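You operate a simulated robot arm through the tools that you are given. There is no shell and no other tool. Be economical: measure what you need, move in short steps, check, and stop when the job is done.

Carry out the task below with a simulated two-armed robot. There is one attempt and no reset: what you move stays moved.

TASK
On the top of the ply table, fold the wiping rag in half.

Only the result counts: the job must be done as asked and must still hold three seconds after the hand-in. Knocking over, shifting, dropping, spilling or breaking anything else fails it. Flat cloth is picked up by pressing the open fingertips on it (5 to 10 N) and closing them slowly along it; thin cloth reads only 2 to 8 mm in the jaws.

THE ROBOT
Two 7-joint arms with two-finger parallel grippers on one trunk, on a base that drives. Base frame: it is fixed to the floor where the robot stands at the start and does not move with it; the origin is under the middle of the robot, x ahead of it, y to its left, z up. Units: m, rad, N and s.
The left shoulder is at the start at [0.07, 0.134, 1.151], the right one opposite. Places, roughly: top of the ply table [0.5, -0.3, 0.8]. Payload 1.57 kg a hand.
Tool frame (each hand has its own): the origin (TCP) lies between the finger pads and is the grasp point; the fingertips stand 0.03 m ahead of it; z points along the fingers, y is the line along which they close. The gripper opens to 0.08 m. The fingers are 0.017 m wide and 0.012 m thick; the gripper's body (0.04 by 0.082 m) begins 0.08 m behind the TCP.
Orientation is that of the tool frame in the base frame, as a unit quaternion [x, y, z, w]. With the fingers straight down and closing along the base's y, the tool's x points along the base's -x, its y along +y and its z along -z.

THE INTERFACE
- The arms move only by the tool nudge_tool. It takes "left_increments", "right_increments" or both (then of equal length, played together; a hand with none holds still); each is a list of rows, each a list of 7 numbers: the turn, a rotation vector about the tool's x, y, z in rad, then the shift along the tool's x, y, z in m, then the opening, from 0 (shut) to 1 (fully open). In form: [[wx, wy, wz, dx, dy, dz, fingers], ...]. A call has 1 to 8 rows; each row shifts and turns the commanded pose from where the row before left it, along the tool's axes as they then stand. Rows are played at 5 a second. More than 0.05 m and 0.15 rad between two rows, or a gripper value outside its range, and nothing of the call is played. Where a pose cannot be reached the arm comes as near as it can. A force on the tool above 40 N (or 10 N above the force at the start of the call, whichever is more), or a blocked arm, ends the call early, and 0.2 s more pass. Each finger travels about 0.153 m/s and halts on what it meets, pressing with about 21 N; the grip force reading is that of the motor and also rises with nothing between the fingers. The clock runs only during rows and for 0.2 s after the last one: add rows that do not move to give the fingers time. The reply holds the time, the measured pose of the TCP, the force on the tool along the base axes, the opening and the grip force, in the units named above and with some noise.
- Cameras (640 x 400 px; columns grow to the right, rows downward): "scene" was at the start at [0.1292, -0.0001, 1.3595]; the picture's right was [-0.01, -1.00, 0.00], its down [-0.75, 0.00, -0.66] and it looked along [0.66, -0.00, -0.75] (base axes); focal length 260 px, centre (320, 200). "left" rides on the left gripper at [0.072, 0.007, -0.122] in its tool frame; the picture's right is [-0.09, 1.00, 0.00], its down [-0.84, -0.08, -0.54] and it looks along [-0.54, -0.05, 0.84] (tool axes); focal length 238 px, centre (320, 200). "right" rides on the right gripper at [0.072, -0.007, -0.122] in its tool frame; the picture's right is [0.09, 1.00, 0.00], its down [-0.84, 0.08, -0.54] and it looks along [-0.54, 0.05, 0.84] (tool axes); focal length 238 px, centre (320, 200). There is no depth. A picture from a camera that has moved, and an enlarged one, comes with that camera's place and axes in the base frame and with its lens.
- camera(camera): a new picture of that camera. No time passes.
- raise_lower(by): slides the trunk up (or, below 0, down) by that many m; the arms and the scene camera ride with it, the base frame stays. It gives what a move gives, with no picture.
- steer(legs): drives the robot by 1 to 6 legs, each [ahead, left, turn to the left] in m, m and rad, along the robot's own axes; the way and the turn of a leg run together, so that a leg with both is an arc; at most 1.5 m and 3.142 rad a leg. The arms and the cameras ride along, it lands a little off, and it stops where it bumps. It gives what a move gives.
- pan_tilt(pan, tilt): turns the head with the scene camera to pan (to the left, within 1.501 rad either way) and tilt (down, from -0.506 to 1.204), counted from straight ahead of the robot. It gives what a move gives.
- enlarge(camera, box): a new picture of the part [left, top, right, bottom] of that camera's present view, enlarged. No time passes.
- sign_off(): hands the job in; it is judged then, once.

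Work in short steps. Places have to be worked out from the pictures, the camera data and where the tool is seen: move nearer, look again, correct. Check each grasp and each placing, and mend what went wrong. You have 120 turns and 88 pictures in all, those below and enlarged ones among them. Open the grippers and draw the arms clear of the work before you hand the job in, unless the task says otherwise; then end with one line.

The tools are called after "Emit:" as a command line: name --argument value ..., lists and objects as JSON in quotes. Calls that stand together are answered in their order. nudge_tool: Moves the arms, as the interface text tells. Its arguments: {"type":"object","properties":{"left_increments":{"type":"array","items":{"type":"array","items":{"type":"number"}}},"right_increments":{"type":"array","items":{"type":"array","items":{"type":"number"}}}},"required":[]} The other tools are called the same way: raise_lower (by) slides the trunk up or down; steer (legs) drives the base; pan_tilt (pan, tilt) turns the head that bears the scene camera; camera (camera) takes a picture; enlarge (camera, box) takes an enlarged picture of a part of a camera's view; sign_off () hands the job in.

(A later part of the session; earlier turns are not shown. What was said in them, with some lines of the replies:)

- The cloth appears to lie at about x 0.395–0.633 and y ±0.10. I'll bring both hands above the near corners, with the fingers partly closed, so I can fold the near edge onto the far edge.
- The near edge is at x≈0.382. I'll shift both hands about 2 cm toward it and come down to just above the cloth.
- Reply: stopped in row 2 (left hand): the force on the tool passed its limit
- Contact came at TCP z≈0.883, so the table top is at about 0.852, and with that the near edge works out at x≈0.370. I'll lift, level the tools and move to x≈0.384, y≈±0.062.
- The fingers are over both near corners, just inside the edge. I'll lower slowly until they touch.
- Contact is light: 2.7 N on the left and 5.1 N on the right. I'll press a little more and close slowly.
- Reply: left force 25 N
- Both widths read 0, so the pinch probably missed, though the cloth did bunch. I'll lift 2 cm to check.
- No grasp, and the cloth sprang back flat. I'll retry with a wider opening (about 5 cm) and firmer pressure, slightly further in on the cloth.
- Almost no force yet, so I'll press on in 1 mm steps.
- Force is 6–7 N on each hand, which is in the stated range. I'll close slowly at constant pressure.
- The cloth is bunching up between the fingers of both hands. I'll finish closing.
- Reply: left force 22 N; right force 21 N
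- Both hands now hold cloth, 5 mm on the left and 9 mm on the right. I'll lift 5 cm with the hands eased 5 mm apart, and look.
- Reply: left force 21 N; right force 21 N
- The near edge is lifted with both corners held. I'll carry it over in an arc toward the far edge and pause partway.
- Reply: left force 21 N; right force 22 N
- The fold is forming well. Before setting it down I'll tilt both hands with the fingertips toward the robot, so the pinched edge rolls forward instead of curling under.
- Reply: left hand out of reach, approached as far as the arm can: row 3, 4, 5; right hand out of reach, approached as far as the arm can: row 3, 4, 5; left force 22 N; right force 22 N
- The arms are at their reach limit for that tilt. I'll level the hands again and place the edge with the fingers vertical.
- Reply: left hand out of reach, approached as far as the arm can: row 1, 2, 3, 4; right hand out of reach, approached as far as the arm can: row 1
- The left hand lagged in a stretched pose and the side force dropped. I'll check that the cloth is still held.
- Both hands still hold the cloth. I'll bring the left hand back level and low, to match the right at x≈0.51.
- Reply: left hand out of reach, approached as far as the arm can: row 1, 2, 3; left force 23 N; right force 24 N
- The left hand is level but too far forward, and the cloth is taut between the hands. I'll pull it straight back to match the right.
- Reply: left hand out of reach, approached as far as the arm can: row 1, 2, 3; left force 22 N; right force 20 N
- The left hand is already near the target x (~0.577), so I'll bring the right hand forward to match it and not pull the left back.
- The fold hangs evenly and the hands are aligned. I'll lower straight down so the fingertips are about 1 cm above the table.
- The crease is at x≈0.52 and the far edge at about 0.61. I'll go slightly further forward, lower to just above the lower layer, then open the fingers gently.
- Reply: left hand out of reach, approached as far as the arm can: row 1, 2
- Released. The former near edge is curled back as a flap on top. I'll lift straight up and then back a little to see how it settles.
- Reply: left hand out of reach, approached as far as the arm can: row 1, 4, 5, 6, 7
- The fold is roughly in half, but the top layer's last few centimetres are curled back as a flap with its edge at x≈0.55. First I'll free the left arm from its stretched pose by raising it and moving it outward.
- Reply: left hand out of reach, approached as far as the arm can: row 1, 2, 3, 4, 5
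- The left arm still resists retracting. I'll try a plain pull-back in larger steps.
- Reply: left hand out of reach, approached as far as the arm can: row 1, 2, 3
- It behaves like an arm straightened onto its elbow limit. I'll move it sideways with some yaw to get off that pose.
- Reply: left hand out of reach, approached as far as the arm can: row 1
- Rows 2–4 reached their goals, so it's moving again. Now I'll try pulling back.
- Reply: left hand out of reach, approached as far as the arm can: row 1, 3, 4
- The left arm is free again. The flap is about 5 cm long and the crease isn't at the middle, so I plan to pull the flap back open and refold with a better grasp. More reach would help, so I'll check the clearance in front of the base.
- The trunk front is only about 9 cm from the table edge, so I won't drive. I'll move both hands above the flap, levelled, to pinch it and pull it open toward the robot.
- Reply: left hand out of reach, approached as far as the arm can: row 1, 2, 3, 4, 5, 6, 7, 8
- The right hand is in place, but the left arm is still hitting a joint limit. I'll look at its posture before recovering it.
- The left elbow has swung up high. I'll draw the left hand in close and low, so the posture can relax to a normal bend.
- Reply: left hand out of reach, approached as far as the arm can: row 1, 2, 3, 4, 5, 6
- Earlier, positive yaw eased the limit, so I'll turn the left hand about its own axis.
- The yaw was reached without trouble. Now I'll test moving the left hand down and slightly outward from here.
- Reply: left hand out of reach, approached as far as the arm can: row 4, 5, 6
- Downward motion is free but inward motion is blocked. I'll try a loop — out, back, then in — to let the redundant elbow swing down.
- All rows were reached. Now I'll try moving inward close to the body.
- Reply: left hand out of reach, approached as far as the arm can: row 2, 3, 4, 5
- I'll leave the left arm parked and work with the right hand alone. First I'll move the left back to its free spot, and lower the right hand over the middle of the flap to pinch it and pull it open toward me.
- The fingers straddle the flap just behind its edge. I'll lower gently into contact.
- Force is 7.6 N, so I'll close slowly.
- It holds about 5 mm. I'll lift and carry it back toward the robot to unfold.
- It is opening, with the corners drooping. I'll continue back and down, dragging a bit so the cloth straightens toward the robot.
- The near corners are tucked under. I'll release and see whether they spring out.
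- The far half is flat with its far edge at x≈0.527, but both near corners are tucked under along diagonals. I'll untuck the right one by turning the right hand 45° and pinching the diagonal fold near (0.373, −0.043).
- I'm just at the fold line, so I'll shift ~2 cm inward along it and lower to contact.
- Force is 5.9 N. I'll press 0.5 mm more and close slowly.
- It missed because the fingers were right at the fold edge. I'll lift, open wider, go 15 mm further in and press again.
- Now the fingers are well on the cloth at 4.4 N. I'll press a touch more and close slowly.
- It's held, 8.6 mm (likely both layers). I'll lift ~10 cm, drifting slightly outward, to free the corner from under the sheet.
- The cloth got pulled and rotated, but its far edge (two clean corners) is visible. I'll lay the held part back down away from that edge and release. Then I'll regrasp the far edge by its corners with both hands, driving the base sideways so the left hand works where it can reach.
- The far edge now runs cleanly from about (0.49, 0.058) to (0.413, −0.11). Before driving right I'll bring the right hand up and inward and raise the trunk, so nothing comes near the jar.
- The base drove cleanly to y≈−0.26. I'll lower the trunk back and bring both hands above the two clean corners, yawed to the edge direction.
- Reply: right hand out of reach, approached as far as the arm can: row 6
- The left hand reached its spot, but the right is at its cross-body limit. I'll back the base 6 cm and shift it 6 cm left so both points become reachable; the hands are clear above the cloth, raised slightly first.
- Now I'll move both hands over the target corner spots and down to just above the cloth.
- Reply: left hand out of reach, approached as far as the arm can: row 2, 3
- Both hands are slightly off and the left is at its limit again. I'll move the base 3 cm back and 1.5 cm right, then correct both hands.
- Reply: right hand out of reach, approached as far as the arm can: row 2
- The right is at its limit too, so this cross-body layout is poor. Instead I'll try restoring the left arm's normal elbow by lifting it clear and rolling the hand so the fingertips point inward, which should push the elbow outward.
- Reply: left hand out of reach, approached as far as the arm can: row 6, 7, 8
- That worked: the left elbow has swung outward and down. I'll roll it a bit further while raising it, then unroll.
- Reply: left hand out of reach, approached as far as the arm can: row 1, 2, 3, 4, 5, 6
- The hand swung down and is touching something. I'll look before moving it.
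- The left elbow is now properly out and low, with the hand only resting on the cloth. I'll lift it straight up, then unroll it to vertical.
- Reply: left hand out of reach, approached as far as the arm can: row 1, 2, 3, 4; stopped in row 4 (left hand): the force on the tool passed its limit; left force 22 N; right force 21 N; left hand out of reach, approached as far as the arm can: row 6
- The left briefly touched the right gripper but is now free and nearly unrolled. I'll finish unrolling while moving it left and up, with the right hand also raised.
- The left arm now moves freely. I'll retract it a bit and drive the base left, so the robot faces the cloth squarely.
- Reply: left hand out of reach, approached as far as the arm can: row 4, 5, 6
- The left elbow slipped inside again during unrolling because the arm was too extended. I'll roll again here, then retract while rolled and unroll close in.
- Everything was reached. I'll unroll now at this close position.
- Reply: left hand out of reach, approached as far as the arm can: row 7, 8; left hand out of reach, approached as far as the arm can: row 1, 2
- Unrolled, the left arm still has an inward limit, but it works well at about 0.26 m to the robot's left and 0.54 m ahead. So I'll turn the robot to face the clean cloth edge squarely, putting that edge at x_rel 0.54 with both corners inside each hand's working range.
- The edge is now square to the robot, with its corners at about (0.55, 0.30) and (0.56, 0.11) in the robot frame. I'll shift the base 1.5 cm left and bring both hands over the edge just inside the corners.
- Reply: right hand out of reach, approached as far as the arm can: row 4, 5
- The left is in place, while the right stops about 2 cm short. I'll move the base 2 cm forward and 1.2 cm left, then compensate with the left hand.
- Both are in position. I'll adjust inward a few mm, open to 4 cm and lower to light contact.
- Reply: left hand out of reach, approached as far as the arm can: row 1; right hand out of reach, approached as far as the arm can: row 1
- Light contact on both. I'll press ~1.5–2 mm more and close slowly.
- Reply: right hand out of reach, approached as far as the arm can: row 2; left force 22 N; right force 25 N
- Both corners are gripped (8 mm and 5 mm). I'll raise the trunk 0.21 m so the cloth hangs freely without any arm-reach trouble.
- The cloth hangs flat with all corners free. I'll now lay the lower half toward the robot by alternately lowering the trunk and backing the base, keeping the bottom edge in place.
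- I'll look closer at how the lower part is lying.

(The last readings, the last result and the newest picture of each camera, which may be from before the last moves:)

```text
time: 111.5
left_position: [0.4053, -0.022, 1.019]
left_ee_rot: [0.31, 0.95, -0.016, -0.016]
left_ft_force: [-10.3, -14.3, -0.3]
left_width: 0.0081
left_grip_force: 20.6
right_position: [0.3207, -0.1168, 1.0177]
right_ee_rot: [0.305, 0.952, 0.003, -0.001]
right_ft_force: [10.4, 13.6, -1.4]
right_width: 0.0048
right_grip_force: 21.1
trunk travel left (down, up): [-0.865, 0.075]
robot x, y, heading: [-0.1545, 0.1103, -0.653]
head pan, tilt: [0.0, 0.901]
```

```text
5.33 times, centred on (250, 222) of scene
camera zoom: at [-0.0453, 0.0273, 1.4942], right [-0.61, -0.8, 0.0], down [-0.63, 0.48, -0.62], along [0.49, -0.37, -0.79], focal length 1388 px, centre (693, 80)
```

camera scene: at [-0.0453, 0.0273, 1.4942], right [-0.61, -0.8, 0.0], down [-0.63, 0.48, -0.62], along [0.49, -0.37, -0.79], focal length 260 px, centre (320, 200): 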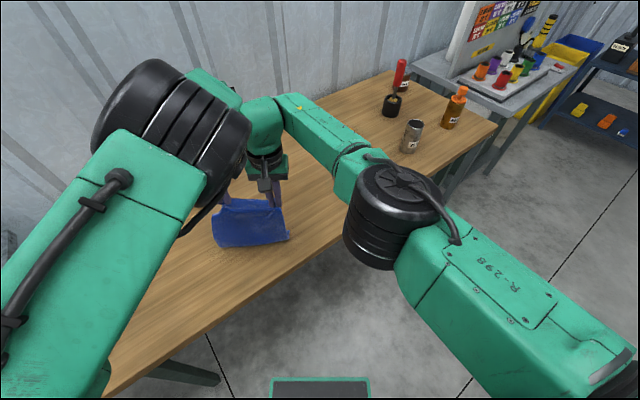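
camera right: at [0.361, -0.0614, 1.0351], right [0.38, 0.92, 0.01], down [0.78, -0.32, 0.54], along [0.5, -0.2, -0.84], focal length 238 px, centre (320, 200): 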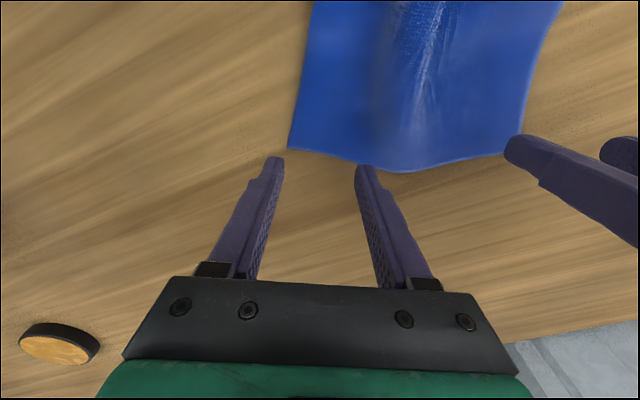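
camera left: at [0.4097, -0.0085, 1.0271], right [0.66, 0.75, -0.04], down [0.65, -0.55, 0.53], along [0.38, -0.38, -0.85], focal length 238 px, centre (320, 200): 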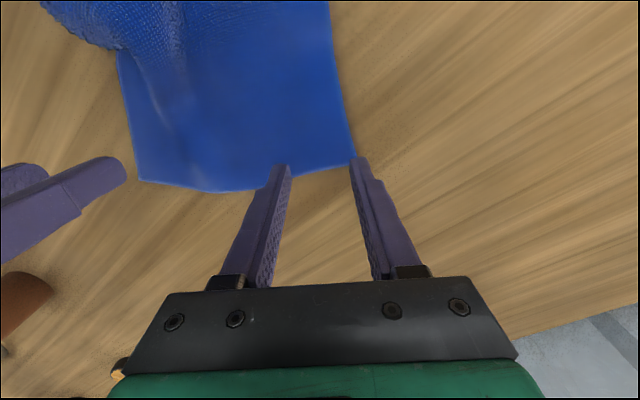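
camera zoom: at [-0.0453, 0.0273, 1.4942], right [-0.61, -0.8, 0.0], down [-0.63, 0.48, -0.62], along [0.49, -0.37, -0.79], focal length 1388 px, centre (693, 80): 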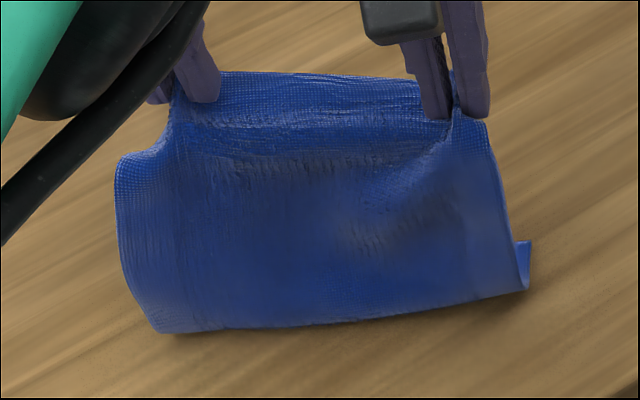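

As planned, the belly is toward the robot and the bottom edge lies forward under it. I'll continue lowering and backing up.

Emit:
raise_lower --by -0.04

Emit:
steer --legs '[[-0.03, 0, 0]]'

Emit:
raise_lower --by -0.03

Emit:
steer --legs '[[-0.025, 0, 0]]'

Emit:
enlarge --camera "scene" --box '[190, 175, 318, 255]'

```text
time: 112.4
left_position: [0.3993, -0.0192, 0.9831]
left_ee_rot: [0.311, 0.95, -0.017, -0.012]
left_ft_force: [-9.3, -13.6, 0.5]
left_width: 0.0074
left_grip_force: 21.9
right_position: [0.3164, -0.1136, 0.9821]
right_ee_rot: [0.305, 0.952, 0.004, 0.003]
right_ft_force: [9.8, 13.9, 0.3]
right_width: 0.0047
right_grip_force: 20.7
trunk travel left (down, up): [-0.825, 0.115]
robot x, y, heading: [-0.1549, 0.1107, -0.649]
head pan, tilt: [0.0, 0.901]
```

```text
time: 113.2
left_position: [0.3792, -0.0035, 0.9792]
left_ee_rot: [0.311, 0.95, -0.016, -0.017]
left_ft_force: [-10.9, -14.4, -1.0]
left_width: 0.0079
left_grip_force: 21.1
right_position: [0.2967, -0.0981, 0.9789]
right_ee_rot: [0.305, 0.952, 0.003, 0.0]
right_ft_force: [11.0, 13.1, 0.8]
right_width: 0.0046
right_grip_force: 21.2
trunk travel left (down, up): [-0.825, 0.115]
robot x, y, heading: [-0.1748, 0.121, -0.648]
head pan, tilt: [0.0, 0.901]
```

```text
time: 114.0
left_position: [0.375, -0.0012, 0.9529]
left_ee_rot: [0.31, 0.95, -0.017, -0.014]
left_ft_force: [-10.0, -13.6, -0.4]
left_width: 0.0072
left_grip_force: 20.7
right_position: [0.2919, -0.0953, 0.952]
right_ee_rot: [0.305, 0.952, 0.003, 0.004]
right_ft_force: [10.3, 12.9, -0.3]
right_width: 0.0046
right_grip_force: 20.8
trunk travel left (down, up): [-0.795, 0.145]
robot x, y, heading: [-0.1757, 0.1259, -0.653]
head pan, tilt: [0.0, 0.901]
```

```text
time: 114.8
left_position: [0.3582, 0.0129, 0.95]
left_ee_rot: [0.311, 0.95, -0.017, -0.016]
left_ft_force: [-9.5, -13.2, -0.1]
left_width: 0.0073
left_grip_force: 21.3
right_position: [0.2759, -0.0829, 0.9477]
right_ee_rot: [0.305, 0.952, 0.003, 0.0]
right_ft_force: [10.6, 13.1, 0.0]
right_width: 0.0047
right_grip_force: 21.1
trunk travel left (down, up): [-0.795, 0.145]
robot x, y, heading: [-0.1968, 0.1397, -0.65]
head pan, tilt: [0.0, 0.901]
```

```text
5.00 times, centred on (254, 215) of scene
camera zoom: at [-0.0919, 0.0627, 1.4244], right [-0.61, -0.8, 0.0], down [-0.63, 0.48, -0.62], along [0.49, -0.37, -0.79], focal length 1301 px, centre (650, 125)
```

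zoom: 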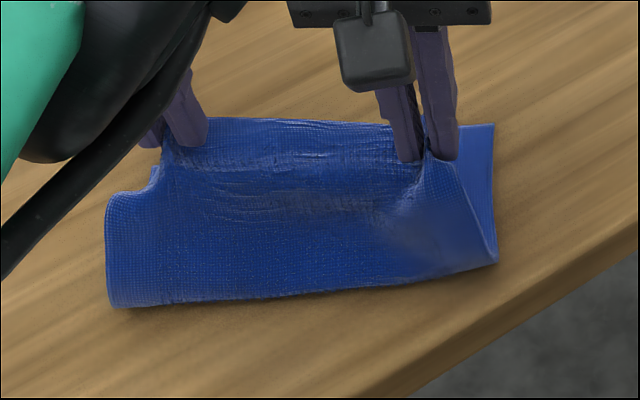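

The lower layer lies flat with the belly toward me. Now I'll bring the held edge forward (about 4 cm) and down onto the bottom edge using base and trunk.

Emit:
steer --legs '[[0.025, 0, 0]]'

Emit:
raise_lower --by -0.03

Emit:
steer --legs '[[0.02, 0, 0]]'

Emit:
raise_lower --by -0.02

Emit:
enlarge --camera "scene" --box '[190, 175, 318, 255]'

```text
time: 115.6
left_position: [0.3708, 0.0023, 0.955]
left_ee_rot: [0.31, 0.95, -0.02, -0.011]
left_ft_force: [-10.8, -12.4, -0.6]
left_width: 0.0071
left_grip_force: 20.9
right_position: [0.2888, -0.0923, 0.9553]
right_ee_rot: [0.304, 0.953, 0.002, 0.005]
right_ft_force: [9.8, 13.1, 0.8]
right_width: 0.0044
right_grip_force: 20.6
trunk travel left (down, up): [-0.795, 0.145]
robot x, y, heading: [-0.1774, 0.1304, -0.649]
head pan, tilt: [0.0, 0.901]
```

```text
time: 116.3
left_position: [0.3753, -0.0003, 0.9224]
left_ee_rot: [0.31, 0.95, -0.019, -0.014]
left_ft_force: [-9.8, -11.5, 0.1]
left_width: 0.0064
left_grip_force: 21.0
right_position: [0.2929, -0.0956, 0.9211]
right_ee_rot: [0.306, 0.952, 0.005, 0.003]
right_ft_force: [9.5, 12.3, -0.3]
right_width: 0.0048
right_grip_force: 20.9
trunk travel left (down, up): [-0.765, 0.175]
robot x, y, heading: [-0.1798, 0.1274, -0.65]
head pan, tilt: [0.0, 0.901]
```

```text
time: 117.1
left_position: [0.387, -0.0111, 0.9239]
left_ee_rot: [0.31, 0.951, -0.019, -0.013]
left_ft_force: [-9.8, -12.8, -0.3]
left_width: 0.0069
left_grip_force: 21.0
right_position: [0.3059, -0.1062, 0.923]
right_ee_rot: [0.305, 0.952, 0.003, 0.004]
right_ft_force: [8.9, 12.8, 0.9]
right_width: 0.0045
right_grip_force: 20.8
trunk travel left (down, up): [-0.765, 0.175]
robot x, y, heading: [-0.1618, 0.1126, -0.645]
head pan, tilt: [0.0, 0.901]
```

```text
time: 117.8
left_position: [0.3887, -0.0139, 0.902]
left_ee_rot: [0.311, 0.95, -0.019, -0.015]
left_ft_force: [-8.6, -11.7, -0.2]
left_width: 0.0066
left_grip_force: 20.9
right_position: [0.3089, -0.1071, 0.9016]
right_ee_rot: [0.305, 0.952, 0.005, 0.002]
right_ft_force: [8.9, 12.1, 0.4]
right_width: 0.0045
right_grip_force: 21.5
trunk travel left (down, up): [-0.745, 0.195]
robot x, y, heading: [-0.1608, 0.1134, -0.65]
head pan, tilt: [0.0, 0.901]
```

```text
5.00 times, centred on (254, 215) of scene
camera zoom: at [-0.0619, 0.0397, 1.3751], right [-0.61, -0.8, 0.0], down [-0.62, 0.47, -0.62], along [0.49, -0.38, -0.78], focal length 1301 px, centre (650, 125)
```

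zoom: 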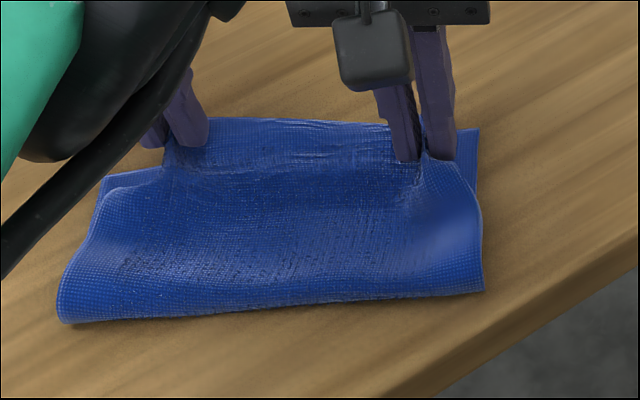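

The top edge is hovering nearly over the bottom edge. I'll make a small skew correction (right hand forward 1.5 cm, left back 0.6 cm), lower to about 6 mm, and open the fingers gradually.

Emit:
nudge_tool --left_increments '[[0, 0, 0, 0.003, 0, 0.006, 0], [0, 0, 0, 0.003, 0, 0.006, 0], [0, 0, 0, 0, 0, 0.002, 0], [0, 0, 0, 0, 0, 0, 0.1], [0, 0, 0, 0, 0, 0, 0.25], [0, 0, 0, 0, 0, 0, 0.4], [0, 0, 0, 0, 0, 0, 0.4]]' --right_increments '[[0, 0, 0, -0.008, 0, 0.006, 0], [0, 0, 0, -0.008, 0, 0.006, 0], [0, 0, 0, 0, 0, 0.002, 0], [0, 0, 0, 0, 0, 0, 0.1], [0, 0, 0, 0, 0, 0, 0.25], [0, 0, 0, 0, 0, 0, 0.4], [0, 0, 0, 0, 0, 0, 0.4]]'

Emit:
raise_lower --by 0.12

Emit:
enlarge --camera "scene" --box '[180, 170, 340, 270]'

```text
time: 119.4
left_position: [0.3862, -0.0085, 0.8884]
left_ee_rot: [0.311, 0.95, -0.019, -0.015]
left_ft_force: [-0.6, 0.3, 1.0]
left_width: 0.0315
left_grip_force: 0.0
right_position: [0.3078, -0.111, 0.8936]
right_ee_rot: [0.305, 0.952, 0.003, 0.003]
right_ft_force: [0.4, 0.9, -0.4]
right_width: 0.0323
right_grip_force: 0.0
right hand out of reach, approached as far as the arm can: row 1, 2
trunk travel left (down, up): [-0.745, 0.195]
robot x, y, heading: [-0.161, 0.1168, -0.654]
head pan, tilt: [0.0, 0.901]
```

```text
time: 120.9
left_position: [0.3855, -0.0096, 1.0081]
left_ee_rot: [0.311, 0.95, -0.019, -0.016]
left_ft_force: [-0.4, -0.1, -0.3]
left_width: 0.032
left_grip_force: 0.0
right_position: [0.3069, -0.1108, 1.0115]
right_ee_rot: [0.305, 0.952, 0.004, 0.003]
right_ft_force: [0.3, -0.1, -0.6]
right_width: 0.032
right_grip_force: 0.1
trunk travel left (down, up): [-0.865, 0.075]
robot x, y, heading: [-0.1645, 0.1169, -0.651]
head pan, tilt: [0.0, 0.901]
```

```text
4.00 times, centred on (260, 220) of scene
camera zoom: at [-0.0614, 0.0395, 1.4951], right [-0.61, -0.8, 0.0], down [-0.62, 0.47, -0.62], along [0.49, -0.38, -0.78], focal length 1041 px, centre (560, 120)
```

zoom: 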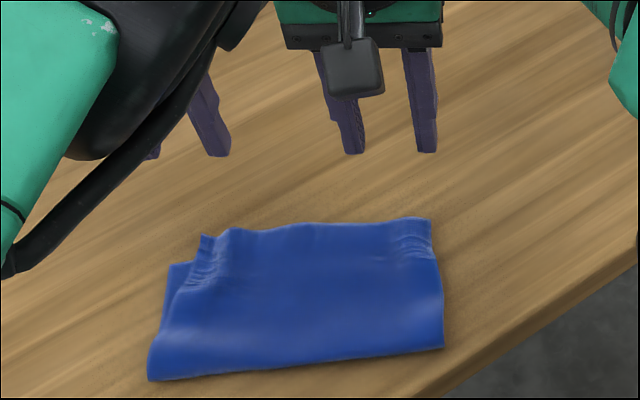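

The fold is good: the right corners match closely, and only the left top corner sits about 2.5 cm inward and forward, bunched by the pinch. I'll unbunch it by setting the left fingers there nearly closed, pressing lightly and opening them to spread the wrinkle outward.

Emit:
nudge_tool --left_increments '[[0, 0, 0, 0.001, 0.004, 0.027, 0.05], [0, 0, 0, 0.001, 0.004, 0.027, 0.05], [0, 0, 0, 0, 0, 0.027, 0.05], [0, 0, 0, 0, 0, 0.025, 0.05], [0, 0, 0, 0, 0, 0.004, 0.05], [0, 0, 0, 0, 0, 0.003, 0.05], [0, 0, 0, 0, 0, 0.002, 0.05], [0, 0, 0, 0, 0, 0.0, 0.05]]'

```text
time: 122.7
left_position: [0.385, -0.0036, 0.8928]
left_ee_rot: [0.31, 0.95, -0.018, -0.015]
left_ft_force: [0.3, 0.1, -0.6]
left_width: 0.004
left_grip_force: 0.1
right_position: [0.3071, -0.1138, 1.0125]
right_ee_rot: [0.307, 0.952, 0.002, 0.002]
right_ft_force: [-13.6, -15.7, -22.3]
right_width: 0.0319
right_grip_force: 0.0
trunk travel left (down, up): [-0.865, 0.075]
robot x, y, heading: [-0.163, 0.1125, -0.649]
head pan, tilt: [0.0, 0.901]
```

The right hand reports a side load, so the arms are touching. I'll move the right hand away to its side and up.

Emit:
nudge_tool --right_increments '[[0, 0, 0, 0, -0.02, -0.005, 0.4], [0, 0, 0, 0, -0.03, -0.01, 0.4], [0, 0, 0, 0.01, -0.03, -0.01, 0.4], [0, 0, 0, 0.01, -0.02, 0, 0.4], [0, 0, 0, 0, 0, 0, 0.4]]'

Emit:
camera --camera "left"

```text
time: 123.9
left_position: [0.3843, -0.0044, 0.8914]
left_ee_rot: [0.311, 0.95, -0.019, -0.016]
left_ft_force: [-0.4, 0.0, -1.2]
left_width: 0.0043
left_grip_force: 0.0
right_position: [0.2317, -0.1825, 1.0372]
right_ee_rot: [0.305, 0.952, 0.004, 0.003]
right_ft_force: [1.4, 0.2, 0.1]
right_width: 0.032
right_grip_force: 0.1
trunk travel left (down, up): [-0.865, 0.075]
robot x, y, heading: [-0.1627, 0.1183, -0.65]
head pan, tilt: [0.0, 0.901]
```

```text
4 pictures are left
camera left: at [0.3356, 0.0458, 1.013], right [0.66, 0.75, -0.05], down [0.65, -0.54, 0.53], along [0.37, -0.38, -0.85], focal length 238 px, centre (320, 200)
```

left: 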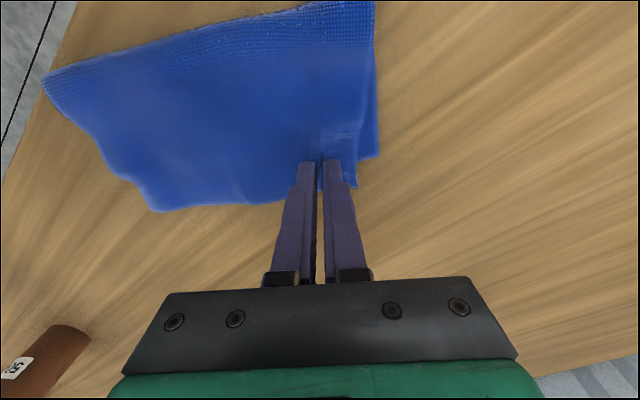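

The fingers are right on the wrinkle. I'll press lightly, spread outward, draw back about 1.5 cm toward the robot, then lift.

Emit:
nudge_tool --left_increments '[[0, 0, 0, 0, 0, 0.003, 0.05], [0, 0, 0, 0, 0, 0.002, 0.05], [0, 0, 0, 0, 0, 0.001, 0.05], [0, 0, 0, 0, 0, 0.0, 0.05]]'

```text
time: 124.9
left_position: [0.3835, -0.0053, 0.8869]
left_ee_rot: [0.31, 0.95, -0.019, -0.014]
left_ft_force: [0.3, 0.7, 5.7]
left_width: 0.0041
left_grip_force: 0.2
right_position: [0.2315, -0.1812, 1.0377]
right_ee_rot: [0.305, 0.952, 0.004, 0.003]
right_ft_force: [0.9, 0.3, 0.5]
right_width: 0.0322
right_grip_force: 0.1
trunk travel left (down, up): [-0.865, 0.075]
robot x, y, heading: [-0.1626, 0.1156, -0.652]
head pan, tilt: [0.0, 0.901]
```

Emit:
nudge_tool --left_increments '[[0, 0, 0, 0, 0.001, 0, 0.12], [0, 0, 0, 0, 0.002, 0, 0.22], [0, 0, 0, 0.002, 0.002, 0, 0.32], [0, 0, 0, 0.004, 0.002, 0, 0.4], [0, 0, 0, 0.004, 0.002, 0, 0.4], [0, 0, 0, 0, 0, 0, 0.4], [0, 0, 0, 0, 0, -0.02, 0.4], [0, 0, 0, 0, 0, -0.03, 0.4]]'

Emit:
camera --camera "left"

```text
time: 126.7
left_position: [0.3817, 0.0092, 0.9376]
left_ee_rot: [0.311, 0.95, -0.019, -0.016]
left_ft_force: [-0.3, 0.4, -0.3]
left_width: 0.0321
left_grip_force: 0.0
right_position: [0.2312, -0.1812, 1.0361]
right_ee_rot: [0.305, 0.952, 0.004, 0.004]
right_ft_force: [0.0, -0.3, 0.2]
right_width: 0.032
right_grip_force: 0.2
trunk travel left (down, up): [-0.865, 0.075]
robot x, y, heading: [-0.1629, 0.1183, -0.65]
head pan, tilt: [0.0, 0.901]
```

```text
3 pictures are left
camera left: at [0.3329, 0.0599, 1.0585], right [0.66, 0.75, -0.05], down [0.65, -0.54, 0.53], along [0.37, -0.38, -0.85], focal length 238 px, centre (320, 200)
```

left: 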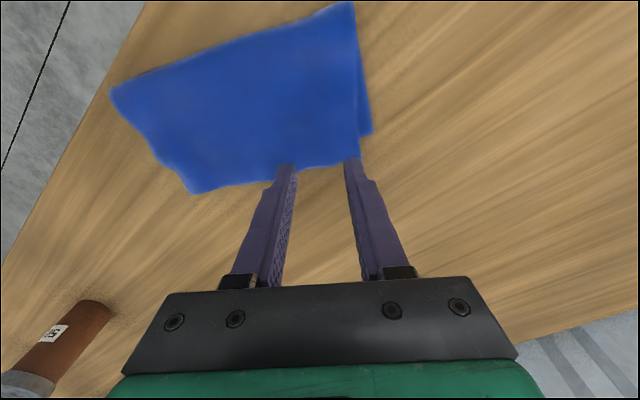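

The wrinkle is gone and the layers now match within about 2 cm. I'll draw both arms up clear and take a final look.

Emit:
nudge_tool --left_increments '[[0, 0, 0, 0, 0, -0.03, 0.5], [0, 0, 0, 0, 0.02, -0.03, 0.5], [0, 0, 0, 0, 0.03, -0.02, 0.5], [0, 0, 0, 0, 0.03, 0, 0.5], [0, 0, 0, 0, 0.03, 0, 0.5], [0, 0, 0, 0, 0, 0, 0.5]]'

Emit:
camera --camera "scene"

Emit:
enlarge --camera "scene" --box '[180, 170, 340, 270]'

```text
time: 128.1
left_position: [0.4529, 0.1023, 1.0112]
left_ee_rot: [0.311, 0.95, -0.019, -0.016]
left_ft_force: [0.6, 0.6, 0.7]
left_width: 0.0398
left_grip_force: 0.1
right_position: [0.2321, -0.1817, 1.0375]
right_ee_rot: [0.305, 0.952, 0.005, 0.004]
right_ft_force: [0.3, -0.8, 0.4]
right_width: 0.032
right_grip_force: 0.1
trunk travel left (down, up): [-0.865, 0.075]
robot x, y, heading: [-0.1621, 0.1139, -0.652]
head pan, tilt: [0.0, 0.901]
```

```text
2 pictures are left
camera scene: at [-0.062, 0.0391, 1.4951], right [-0.61, -0.8, 0.0], down [-0.62, 0.47, -0.62], along [0.49, -0.38, -0.78], focal length 260 px, centre (320, 200)
```

scene: 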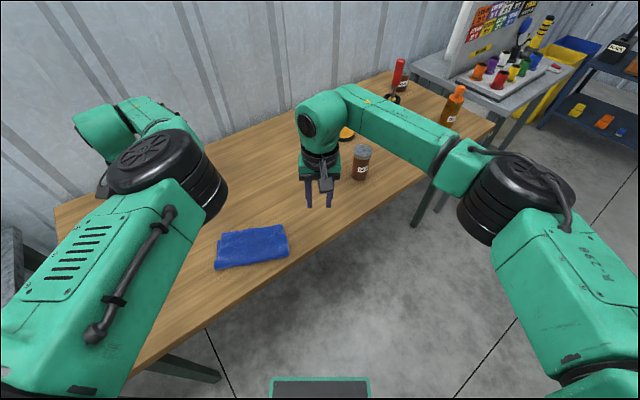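

```text
4.00 times, centred on (260, 220) of scene
camera zoom: at [-0.062, 0.0391, 1.4951], right [-0.61, -0.8, 0.0], down [-0.62, 0.47, -0.62], along [0.49, -0.38, -0.78], focal length 1041 px, centre (560, 120)
```

zoom: 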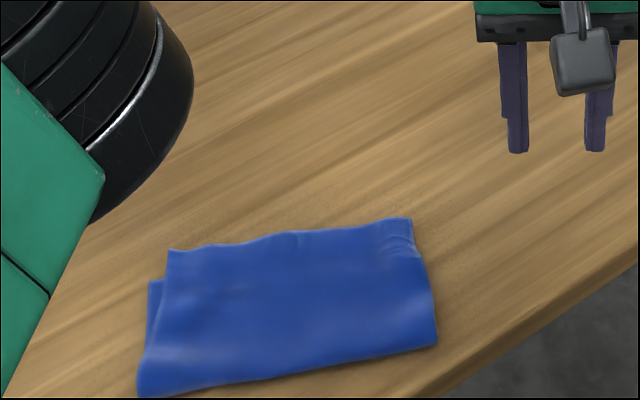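

The rag lies folded in half and on the table, its edges matching to within about 2–3 cm. Both grippers are open and clear, and the jar and tin look undisturbed, so I'll hand in.

Emit:
sign_off

```text
The job is handed in.
```

The wiping rag is folded in half on the ply table and handed in; its right corners match closely, but the left ones are still about 2–3 cm apart.
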